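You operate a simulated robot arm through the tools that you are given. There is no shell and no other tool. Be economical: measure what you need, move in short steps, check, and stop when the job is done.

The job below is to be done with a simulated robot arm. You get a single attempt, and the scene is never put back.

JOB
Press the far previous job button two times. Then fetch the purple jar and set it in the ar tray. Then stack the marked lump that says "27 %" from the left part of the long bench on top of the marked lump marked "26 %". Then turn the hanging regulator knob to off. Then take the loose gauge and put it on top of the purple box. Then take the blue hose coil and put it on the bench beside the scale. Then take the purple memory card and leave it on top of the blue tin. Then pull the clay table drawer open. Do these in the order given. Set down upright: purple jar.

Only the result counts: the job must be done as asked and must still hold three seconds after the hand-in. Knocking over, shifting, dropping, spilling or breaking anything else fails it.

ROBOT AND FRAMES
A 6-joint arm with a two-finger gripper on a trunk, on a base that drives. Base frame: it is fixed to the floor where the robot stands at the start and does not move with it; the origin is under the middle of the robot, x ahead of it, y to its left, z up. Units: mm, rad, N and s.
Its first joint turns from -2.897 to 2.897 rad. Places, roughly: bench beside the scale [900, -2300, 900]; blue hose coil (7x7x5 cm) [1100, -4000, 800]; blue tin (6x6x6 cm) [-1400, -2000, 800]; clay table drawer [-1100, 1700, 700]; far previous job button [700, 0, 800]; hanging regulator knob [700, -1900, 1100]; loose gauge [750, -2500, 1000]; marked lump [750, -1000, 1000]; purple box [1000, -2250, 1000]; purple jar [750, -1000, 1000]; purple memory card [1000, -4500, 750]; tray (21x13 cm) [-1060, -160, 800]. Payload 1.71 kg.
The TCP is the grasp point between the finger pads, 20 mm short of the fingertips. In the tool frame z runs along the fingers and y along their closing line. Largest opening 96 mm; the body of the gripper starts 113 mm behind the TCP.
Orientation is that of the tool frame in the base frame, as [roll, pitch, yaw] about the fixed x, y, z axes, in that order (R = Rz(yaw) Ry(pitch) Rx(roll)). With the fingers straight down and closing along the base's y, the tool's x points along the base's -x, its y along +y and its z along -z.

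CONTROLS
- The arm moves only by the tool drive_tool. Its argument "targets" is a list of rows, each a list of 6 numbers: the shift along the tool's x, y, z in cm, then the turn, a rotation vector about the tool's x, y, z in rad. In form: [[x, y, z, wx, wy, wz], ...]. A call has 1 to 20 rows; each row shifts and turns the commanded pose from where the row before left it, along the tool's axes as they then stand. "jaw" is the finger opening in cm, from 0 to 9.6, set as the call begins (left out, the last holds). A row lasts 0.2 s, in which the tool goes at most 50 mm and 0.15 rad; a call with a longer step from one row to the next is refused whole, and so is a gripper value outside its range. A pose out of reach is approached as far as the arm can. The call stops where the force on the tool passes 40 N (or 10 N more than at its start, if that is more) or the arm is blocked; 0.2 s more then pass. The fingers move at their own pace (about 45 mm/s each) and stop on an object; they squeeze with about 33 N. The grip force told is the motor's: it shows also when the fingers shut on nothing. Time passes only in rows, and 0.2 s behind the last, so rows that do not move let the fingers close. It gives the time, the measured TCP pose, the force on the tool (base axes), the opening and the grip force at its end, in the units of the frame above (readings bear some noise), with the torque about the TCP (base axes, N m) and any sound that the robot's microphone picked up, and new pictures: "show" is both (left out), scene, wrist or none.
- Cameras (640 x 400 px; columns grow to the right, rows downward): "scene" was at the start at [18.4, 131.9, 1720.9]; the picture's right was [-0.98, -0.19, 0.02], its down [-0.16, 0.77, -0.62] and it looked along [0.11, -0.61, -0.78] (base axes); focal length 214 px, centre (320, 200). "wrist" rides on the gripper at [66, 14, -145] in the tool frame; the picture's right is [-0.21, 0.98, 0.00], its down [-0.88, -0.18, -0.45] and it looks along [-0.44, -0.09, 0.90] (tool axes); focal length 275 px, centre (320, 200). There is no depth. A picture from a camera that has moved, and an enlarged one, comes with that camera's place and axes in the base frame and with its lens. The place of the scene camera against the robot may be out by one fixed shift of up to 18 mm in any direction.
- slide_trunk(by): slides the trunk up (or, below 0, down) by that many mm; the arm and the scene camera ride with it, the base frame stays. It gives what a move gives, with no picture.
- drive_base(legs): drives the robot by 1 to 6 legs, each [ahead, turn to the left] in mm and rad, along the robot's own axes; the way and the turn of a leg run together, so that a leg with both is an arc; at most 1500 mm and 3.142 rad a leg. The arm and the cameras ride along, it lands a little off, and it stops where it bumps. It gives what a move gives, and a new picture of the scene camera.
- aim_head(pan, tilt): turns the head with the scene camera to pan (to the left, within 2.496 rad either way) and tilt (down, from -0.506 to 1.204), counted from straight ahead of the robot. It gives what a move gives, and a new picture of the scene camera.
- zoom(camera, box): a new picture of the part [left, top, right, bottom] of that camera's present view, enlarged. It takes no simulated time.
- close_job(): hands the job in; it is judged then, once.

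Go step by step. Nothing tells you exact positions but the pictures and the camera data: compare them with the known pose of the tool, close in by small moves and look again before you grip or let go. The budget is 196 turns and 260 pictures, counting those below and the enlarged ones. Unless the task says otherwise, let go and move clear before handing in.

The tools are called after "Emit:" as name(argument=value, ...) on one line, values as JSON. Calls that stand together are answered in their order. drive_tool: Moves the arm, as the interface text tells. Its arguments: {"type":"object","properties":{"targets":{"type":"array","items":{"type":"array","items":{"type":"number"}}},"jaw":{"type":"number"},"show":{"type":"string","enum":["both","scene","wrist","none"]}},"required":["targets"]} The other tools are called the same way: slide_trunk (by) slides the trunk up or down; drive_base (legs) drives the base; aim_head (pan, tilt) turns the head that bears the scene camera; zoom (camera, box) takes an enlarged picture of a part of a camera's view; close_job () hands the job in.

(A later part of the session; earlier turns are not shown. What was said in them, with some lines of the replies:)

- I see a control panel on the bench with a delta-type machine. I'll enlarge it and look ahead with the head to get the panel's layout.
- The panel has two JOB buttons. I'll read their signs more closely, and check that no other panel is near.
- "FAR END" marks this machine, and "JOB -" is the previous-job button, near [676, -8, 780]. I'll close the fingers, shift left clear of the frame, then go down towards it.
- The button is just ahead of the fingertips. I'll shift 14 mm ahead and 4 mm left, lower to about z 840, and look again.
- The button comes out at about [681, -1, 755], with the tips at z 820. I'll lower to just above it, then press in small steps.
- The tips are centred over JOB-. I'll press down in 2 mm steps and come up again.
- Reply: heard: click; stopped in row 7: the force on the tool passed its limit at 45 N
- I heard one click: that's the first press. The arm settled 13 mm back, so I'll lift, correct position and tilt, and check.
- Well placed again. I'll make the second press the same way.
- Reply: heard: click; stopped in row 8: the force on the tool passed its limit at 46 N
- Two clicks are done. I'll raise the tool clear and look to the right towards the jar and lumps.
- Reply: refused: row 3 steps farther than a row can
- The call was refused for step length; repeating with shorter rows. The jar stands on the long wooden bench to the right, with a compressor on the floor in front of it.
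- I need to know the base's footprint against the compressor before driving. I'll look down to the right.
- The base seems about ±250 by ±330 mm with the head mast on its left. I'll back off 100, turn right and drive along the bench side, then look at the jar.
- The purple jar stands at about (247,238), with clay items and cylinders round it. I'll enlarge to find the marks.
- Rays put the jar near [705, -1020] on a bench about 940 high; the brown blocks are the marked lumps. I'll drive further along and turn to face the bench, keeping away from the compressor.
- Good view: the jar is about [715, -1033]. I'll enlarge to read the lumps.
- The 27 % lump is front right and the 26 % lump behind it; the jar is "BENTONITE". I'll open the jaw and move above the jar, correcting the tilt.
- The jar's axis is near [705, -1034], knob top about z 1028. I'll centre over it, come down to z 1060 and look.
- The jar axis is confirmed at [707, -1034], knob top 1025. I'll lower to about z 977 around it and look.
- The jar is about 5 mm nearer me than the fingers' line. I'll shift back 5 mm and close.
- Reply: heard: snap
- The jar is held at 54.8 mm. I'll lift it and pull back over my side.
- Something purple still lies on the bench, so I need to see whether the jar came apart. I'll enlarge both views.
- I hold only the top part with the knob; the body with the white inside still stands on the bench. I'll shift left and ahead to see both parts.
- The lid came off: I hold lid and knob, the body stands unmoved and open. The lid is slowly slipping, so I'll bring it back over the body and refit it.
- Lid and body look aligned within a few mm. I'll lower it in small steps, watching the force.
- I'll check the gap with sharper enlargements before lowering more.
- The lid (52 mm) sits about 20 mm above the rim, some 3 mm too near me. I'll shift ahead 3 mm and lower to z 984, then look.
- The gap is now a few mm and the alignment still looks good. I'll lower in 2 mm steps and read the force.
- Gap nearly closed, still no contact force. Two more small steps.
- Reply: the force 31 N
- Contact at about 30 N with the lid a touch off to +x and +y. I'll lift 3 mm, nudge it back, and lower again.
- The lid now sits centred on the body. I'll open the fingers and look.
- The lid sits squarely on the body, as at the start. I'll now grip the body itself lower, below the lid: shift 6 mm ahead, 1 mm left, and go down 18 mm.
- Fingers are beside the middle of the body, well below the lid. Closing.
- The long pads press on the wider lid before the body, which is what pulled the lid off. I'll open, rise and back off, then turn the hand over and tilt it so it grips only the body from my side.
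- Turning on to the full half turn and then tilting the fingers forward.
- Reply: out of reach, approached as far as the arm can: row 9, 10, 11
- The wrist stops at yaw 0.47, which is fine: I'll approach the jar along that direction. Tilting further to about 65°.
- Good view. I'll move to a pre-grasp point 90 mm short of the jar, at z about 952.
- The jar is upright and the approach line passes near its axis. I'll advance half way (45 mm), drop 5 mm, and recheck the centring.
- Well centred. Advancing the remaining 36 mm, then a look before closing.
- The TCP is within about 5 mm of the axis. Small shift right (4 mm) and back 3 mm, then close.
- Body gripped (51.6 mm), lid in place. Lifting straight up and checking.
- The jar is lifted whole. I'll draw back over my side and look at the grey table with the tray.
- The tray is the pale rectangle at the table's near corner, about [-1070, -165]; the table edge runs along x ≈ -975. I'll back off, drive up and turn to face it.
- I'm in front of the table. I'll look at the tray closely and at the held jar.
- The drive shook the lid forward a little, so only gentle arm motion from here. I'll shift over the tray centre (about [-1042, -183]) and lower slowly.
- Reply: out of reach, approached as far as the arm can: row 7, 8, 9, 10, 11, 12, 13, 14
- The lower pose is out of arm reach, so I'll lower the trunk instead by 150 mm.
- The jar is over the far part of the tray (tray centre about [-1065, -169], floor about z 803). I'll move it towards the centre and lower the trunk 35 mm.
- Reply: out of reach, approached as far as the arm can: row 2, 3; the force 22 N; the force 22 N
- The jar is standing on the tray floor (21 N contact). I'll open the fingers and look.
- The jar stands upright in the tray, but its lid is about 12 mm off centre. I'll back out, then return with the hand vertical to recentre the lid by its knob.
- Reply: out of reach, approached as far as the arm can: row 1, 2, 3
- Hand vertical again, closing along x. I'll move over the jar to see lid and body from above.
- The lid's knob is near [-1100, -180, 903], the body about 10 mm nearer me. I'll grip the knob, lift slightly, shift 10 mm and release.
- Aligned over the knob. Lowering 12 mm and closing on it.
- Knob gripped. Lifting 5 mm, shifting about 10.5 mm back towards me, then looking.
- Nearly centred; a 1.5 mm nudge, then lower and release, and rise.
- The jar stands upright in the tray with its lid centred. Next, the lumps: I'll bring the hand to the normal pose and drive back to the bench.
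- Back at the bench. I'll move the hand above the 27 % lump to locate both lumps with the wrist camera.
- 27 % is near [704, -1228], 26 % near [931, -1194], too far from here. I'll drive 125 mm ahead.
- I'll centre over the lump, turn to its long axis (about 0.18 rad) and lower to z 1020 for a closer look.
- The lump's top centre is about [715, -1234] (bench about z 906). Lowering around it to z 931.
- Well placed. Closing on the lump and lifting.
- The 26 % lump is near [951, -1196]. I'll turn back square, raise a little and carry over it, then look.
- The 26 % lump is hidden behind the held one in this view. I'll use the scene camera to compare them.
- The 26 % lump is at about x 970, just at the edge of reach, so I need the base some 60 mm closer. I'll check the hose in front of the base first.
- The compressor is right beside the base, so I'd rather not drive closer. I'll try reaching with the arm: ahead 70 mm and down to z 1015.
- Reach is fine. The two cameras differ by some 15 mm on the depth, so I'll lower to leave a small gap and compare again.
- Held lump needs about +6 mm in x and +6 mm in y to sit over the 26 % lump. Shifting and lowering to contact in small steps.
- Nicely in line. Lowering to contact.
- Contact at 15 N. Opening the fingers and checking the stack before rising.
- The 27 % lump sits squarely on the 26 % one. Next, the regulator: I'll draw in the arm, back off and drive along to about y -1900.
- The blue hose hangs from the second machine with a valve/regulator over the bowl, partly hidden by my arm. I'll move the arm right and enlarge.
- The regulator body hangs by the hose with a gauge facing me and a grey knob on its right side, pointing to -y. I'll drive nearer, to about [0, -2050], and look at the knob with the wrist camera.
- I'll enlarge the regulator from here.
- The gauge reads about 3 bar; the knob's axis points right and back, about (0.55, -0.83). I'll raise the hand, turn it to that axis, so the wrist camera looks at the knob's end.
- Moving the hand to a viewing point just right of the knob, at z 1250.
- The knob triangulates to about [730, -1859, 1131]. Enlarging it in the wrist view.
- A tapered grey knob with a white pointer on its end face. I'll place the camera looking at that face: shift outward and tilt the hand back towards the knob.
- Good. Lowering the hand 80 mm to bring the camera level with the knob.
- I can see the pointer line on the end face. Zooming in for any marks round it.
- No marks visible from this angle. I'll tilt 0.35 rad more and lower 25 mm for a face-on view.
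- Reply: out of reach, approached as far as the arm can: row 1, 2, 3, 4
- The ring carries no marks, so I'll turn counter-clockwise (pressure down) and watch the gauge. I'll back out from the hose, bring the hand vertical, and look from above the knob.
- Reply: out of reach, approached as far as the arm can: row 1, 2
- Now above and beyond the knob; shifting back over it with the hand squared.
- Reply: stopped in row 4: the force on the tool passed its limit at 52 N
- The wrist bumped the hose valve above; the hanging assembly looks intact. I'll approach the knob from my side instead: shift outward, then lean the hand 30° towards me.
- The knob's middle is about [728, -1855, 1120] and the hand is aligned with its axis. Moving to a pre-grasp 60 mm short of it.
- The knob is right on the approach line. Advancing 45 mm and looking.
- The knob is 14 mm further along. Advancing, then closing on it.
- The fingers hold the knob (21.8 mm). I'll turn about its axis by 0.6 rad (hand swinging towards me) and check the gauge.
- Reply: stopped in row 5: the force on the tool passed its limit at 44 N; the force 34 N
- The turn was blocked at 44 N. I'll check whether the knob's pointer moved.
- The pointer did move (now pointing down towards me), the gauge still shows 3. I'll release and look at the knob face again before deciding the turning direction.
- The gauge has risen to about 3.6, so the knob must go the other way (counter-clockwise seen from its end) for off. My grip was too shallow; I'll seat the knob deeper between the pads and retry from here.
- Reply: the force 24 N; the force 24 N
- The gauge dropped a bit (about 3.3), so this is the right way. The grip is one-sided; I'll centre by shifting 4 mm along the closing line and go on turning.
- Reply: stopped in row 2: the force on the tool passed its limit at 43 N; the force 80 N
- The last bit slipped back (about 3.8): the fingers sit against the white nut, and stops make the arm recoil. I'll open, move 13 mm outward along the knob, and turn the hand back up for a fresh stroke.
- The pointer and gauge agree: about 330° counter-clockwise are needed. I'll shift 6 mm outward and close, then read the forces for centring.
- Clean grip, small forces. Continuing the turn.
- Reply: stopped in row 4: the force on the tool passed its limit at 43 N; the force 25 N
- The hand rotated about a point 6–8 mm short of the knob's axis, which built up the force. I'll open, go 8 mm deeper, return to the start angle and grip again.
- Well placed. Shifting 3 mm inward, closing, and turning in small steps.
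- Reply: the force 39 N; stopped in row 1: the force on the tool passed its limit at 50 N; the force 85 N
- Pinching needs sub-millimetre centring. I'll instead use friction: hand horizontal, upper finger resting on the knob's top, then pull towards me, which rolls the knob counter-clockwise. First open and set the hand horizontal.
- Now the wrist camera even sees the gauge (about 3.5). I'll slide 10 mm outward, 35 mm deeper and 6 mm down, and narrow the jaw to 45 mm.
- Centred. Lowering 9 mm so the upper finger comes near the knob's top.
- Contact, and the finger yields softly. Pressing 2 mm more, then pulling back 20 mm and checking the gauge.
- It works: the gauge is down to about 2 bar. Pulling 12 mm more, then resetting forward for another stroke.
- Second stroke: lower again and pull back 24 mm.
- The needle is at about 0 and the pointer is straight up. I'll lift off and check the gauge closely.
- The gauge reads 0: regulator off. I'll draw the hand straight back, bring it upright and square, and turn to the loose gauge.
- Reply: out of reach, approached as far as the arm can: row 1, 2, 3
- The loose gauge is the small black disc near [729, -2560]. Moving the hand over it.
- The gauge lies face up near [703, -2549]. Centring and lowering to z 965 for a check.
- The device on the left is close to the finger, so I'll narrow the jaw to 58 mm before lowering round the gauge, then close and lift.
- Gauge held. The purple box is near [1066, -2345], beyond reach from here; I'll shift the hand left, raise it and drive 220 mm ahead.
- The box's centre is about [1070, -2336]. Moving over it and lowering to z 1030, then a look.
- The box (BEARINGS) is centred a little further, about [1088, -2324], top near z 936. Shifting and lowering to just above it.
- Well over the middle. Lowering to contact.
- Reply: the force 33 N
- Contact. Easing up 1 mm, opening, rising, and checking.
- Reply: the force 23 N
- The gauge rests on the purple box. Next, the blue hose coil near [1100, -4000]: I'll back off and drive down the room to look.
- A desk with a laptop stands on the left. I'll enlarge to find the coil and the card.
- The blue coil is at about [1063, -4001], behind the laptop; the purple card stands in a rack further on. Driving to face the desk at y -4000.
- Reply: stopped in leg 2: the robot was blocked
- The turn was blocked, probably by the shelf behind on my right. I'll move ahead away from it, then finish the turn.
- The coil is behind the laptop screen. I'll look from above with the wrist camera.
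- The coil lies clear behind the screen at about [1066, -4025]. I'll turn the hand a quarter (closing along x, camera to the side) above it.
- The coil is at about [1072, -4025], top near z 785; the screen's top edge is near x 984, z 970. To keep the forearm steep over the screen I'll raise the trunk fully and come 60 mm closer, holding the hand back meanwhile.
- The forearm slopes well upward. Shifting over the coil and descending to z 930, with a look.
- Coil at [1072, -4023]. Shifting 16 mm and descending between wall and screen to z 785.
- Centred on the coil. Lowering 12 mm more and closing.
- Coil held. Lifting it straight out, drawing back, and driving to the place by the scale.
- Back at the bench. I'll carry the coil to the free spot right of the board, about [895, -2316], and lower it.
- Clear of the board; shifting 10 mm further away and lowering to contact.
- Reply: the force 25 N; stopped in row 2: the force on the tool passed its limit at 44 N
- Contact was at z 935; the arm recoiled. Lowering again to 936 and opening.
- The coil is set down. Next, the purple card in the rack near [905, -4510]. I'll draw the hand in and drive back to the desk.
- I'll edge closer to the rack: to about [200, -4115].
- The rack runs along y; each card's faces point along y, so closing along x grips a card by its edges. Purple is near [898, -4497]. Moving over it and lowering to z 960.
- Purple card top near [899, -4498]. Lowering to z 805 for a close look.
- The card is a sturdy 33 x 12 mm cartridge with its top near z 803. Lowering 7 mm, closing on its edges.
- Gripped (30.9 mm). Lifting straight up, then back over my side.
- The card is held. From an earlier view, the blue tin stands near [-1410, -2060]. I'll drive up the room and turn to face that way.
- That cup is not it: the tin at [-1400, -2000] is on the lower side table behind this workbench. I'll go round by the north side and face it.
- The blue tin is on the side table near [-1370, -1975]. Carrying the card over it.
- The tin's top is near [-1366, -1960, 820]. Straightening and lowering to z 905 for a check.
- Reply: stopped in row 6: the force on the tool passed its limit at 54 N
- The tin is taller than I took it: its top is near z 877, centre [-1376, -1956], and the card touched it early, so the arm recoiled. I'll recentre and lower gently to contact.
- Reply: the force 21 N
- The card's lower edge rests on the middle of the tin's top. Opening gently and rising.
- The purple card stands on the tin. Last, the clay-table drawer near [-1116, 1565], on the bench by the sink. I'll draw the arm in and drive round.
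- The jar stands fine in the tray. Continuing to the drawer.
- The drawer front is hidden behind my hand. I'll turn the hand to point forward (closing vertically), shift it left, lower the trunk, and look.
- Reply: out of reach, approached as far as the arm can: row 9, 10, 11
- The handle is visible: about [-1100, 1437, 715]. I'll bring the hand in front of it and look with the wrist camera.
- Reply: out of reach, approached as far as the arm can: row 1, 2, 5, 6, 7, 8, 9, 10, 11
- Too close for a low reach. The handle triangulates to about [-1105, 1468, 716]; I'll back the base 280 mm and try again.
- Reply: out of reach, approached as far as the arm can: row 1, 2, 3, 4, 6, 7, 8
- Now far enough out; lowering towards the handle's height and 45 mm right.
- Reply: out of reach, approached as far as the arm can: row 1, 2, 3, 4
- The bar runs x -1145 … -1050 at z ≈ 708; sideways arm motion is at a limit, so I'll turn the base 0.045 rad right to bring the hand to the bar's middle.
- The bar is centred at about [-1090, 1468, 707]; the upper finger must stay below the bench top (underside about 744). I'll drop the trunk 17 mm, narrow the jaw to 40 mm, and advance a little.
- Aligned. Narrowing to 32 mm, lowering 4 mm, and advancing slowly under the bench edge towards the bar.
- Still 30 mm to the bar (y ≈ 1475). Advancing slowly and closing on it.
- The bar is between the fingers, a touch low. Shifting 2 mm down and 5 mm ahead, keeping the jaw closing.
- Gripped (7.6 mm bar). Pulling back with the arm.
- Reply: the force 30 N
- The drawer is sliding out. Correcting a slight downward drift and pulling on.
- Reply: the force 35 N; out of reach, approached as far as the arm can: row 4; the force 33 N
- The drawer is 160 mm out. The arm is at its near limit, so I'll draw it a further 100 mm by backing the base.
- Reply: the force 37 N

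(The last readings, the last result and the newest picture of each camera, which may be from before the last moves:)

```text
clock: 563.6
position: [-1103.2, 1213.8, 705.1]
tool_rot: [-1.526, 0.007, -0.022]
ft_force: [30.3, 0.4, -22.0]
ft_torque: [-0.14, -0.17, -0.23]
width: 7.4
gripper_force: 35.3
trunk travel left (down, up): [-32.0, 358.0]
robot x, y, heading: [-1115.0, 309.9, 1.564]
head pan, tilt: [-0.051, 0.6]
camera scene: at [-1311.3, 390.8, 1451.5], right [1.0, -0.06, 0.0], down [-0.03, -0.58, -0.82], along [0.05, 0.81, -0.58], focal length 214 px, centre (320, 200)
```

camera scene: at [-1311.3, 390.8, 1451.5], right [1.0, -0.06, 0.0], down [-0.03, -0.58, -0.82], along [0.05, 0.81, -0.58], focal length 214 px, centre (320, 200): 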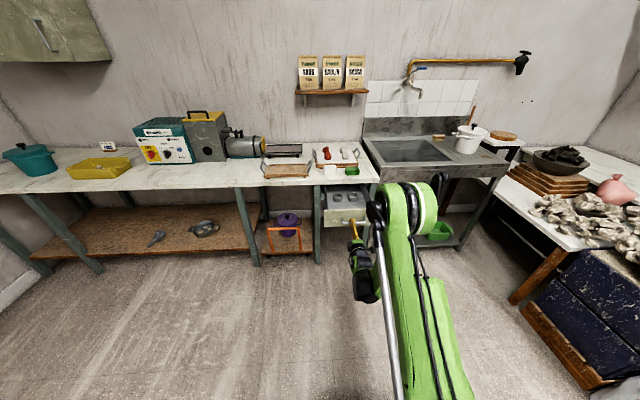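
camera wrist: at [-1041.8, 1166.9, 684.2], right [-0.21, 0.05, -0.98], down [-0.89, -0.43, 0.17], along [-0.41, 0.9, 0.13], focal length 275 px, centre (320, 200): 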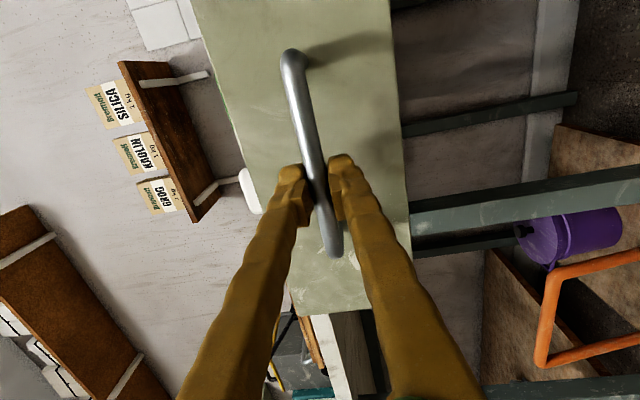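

The drawer is about 260 mm open. Releasing the handle and backing clear.

Emit:
drive_tool(targets=[[0, 0, 0, 0, 0, 0], [0, 0, 0, 0, 0, 0], [0, 0, 0, 0, 0, 0]], jaw=5, show="none")

Emit:
drive_base(legs=[[-200, 0]])

Emit:
zoom(camera="scene", box=[290, 150, 410, 240])

```text
clock: 564.4
position: [-1106.5, 1202.0, 720.0]
tool_rot: [-1.51, 0.008, -0.024]
ft_force: [0.0, -0.1, 0.4]
ft_torque: [-0.01, 0.03, 0.02]
width: 50.1
gripper_force: 0.1
trunk travel left (down, up): [-32.0, 358.0]
robot x, y, heading: [-1116.8, 311.9, 1.567]
head pan, tilt: [-0.051, 0.6]
```

```text
clock: 565.8
position: [-1107.9, 1135.1, 751.0]
tool_rot: [-1.488, 0.007, -0.028]
ft_force: [0.3, 0.2, -0.8]
ft_torque: [0.07, 0.05, -0.01]
width: 50.0
gripper_force: 0.1
trunk travel left (down, up): [-32.0, 358.0]
robot x, y, heading: [-1117.3, 261.5, 1.568]
head pan, tilt: [-0.051, 0.6]
stopped in leg 1: the robot was blocked; the commanded pose is now the measured one
camera scene: at [-1315.6, 338.4, 1451.6], right [1.0, -0.05, 0.0], down [-0.03, -0.58, -0.82], along [0.04, 0.82, -0.58], focal length 214 px, centre (320, 200)
```

scene: 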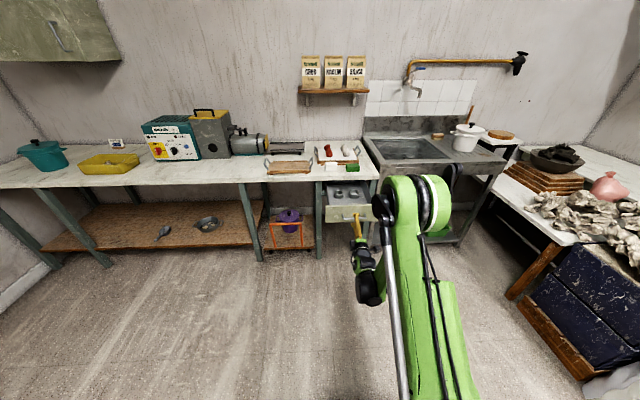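

```text
4.44 times, centred on (350, 195) of scene
camera zoom: at [-1315.6, 338.4, 1451.6], right [1.0, -0.05, 0.0], down [-0.03, -0.58, -0.82], along [0.04, 0.82, -0.58], focal length 953 px, centre (187, 222)
```

zoom: 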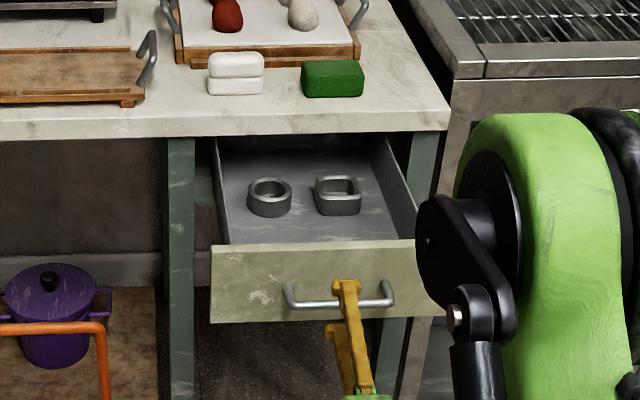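

The drawer is open, but backing up I touched the tray table behind me. I'll ease forward 25 mm and check the jar.

Emit:
drive_base(legs=[[25, 0]])

Emit:
aim_head(pan=2.49, tilt=0.85)

```text
clock: 566.6
position: [-1107.7, 1159.4, 747.5]
tool_rot: [-1.489, 0.007, -0.029]
ft_force: [-1.2, -1.0, 0.0]
ft_torque: [0.03, 0.0, 0.01]
width: 50.0
gripper_force: 0.1
trunk travel left (down, up): [-32.0, 358.0]
robot x, y, heading: [-1115.6, 286.7, 1.574]
head pan, tilt: [-0.051, 0.6]
camera scene: at [-1315.7, 363.6, 1451.4], right [1.0, -0.05, 0.0], down [-0.03, -0.58, -0.82], along [0.04, 0.82, -0.58], focal length 214 px, centre (320, 200)
```

scene: 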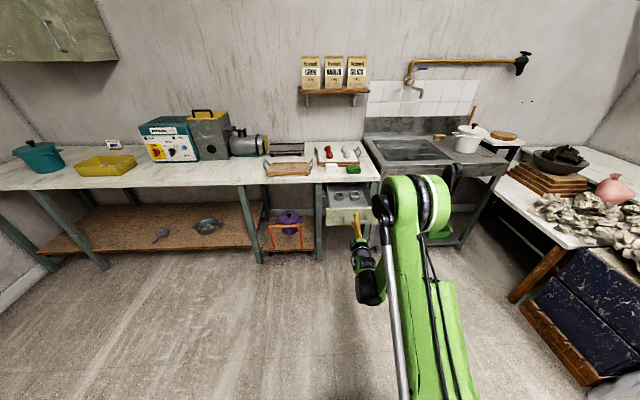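

```text
clock: 568.9
position: [-1109.3, 1149.9, 760.8]
tool_rot: [-1.473, 0.007, -0.028]
ft_force: [0.1, 0.5, -0.3]
ft_torque: [0.0, 0.0, 0.0]
width: 50.3
gripper_force: 0.1
trunk travel left (down, up): [-32.0, 358.0]
robot x, y, heading: [-1118.4, 283.7, 1.57]
head pan, tilt: [2.491, 0.85]
camera scene: at [-1367.6, 212.9, 1432.9], right [-0.8, 0.61, -0.01], down [0.46, 0.59, -0.67], along [-0.4, -0.54, -0.74], focal length 214 px, centre (320, 200)
```

scene: 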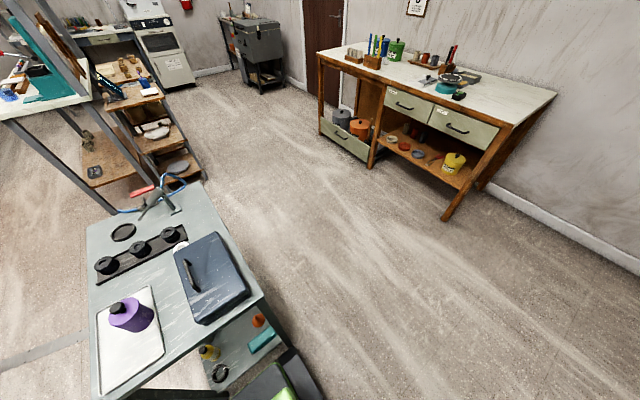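

The jar stands upright. A last look at the card on the tin.

Emit:
zoom(camera="scene", box=[90, 40, 190, 110])

Emit:
zoom(camera="scene", box=[80, 210, 280, 380])

```text
5.71 times, centred on (140, 75) of scene
camera zoom: at [-1367.6, 212.9, 1432.9], right [-0.8, 0.61, -0.01], down [0.46, 0.59, -0.67], along [-0.4, -0.54, -0.74], focal length 1226 px, centre (1349, 914)
```

zoom: 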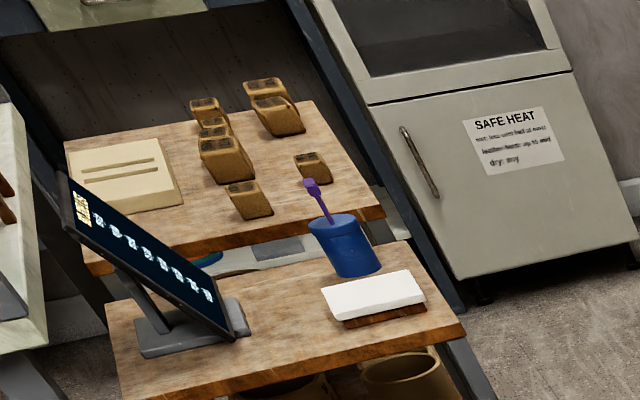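

```text
2.35 times, centred on (180, 295) of scene
camera zoom: at [-1367.6, 212.9, 1432.9], right [-0.8, 0.61, -0.01], down [0.46, 0.59, -0.67], along [-0.4, -0.54, -0.74], focal length 505 px, centre (649, -24)
```

zoom: 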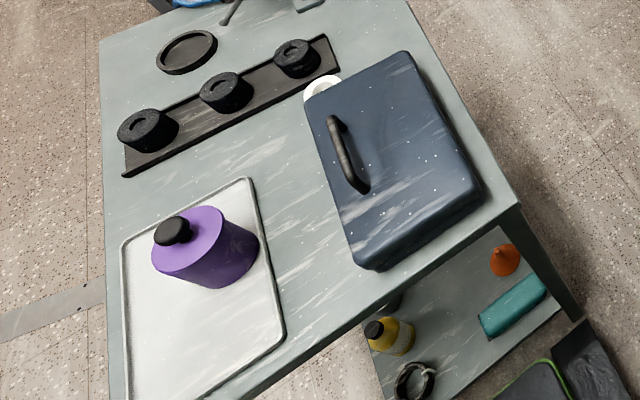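

The card stands on the tin and the jar stands upright in the tray. The drawer is open and the hand is clear of it. Handing in.

Emit:
close_job()

```text
The job is handed in.
```

I handed the job in with all eight steps done in the order given, and the result isn't back yet.

- **Jar:** the lid came off the first time I gripped it. I put it back on, and the jar now stands upright in the tray with the lid centred.
- **Regulator:** the arm bumped the hanging hose valve once on the way to the knob. The gauge then read 0, which I took as off because the knob has no marks.
- **Hose coil:** it sits to the right of the wooden board, at the place you gave but about 30 cm from the scale.
- **Drawer:** it is about 260 mm open.
- **Other contact:** the base touched the shelf unit near the desk, and later the tray table while I was backing away from the drawer. In the pictures nothing had fallen or visibly moved.
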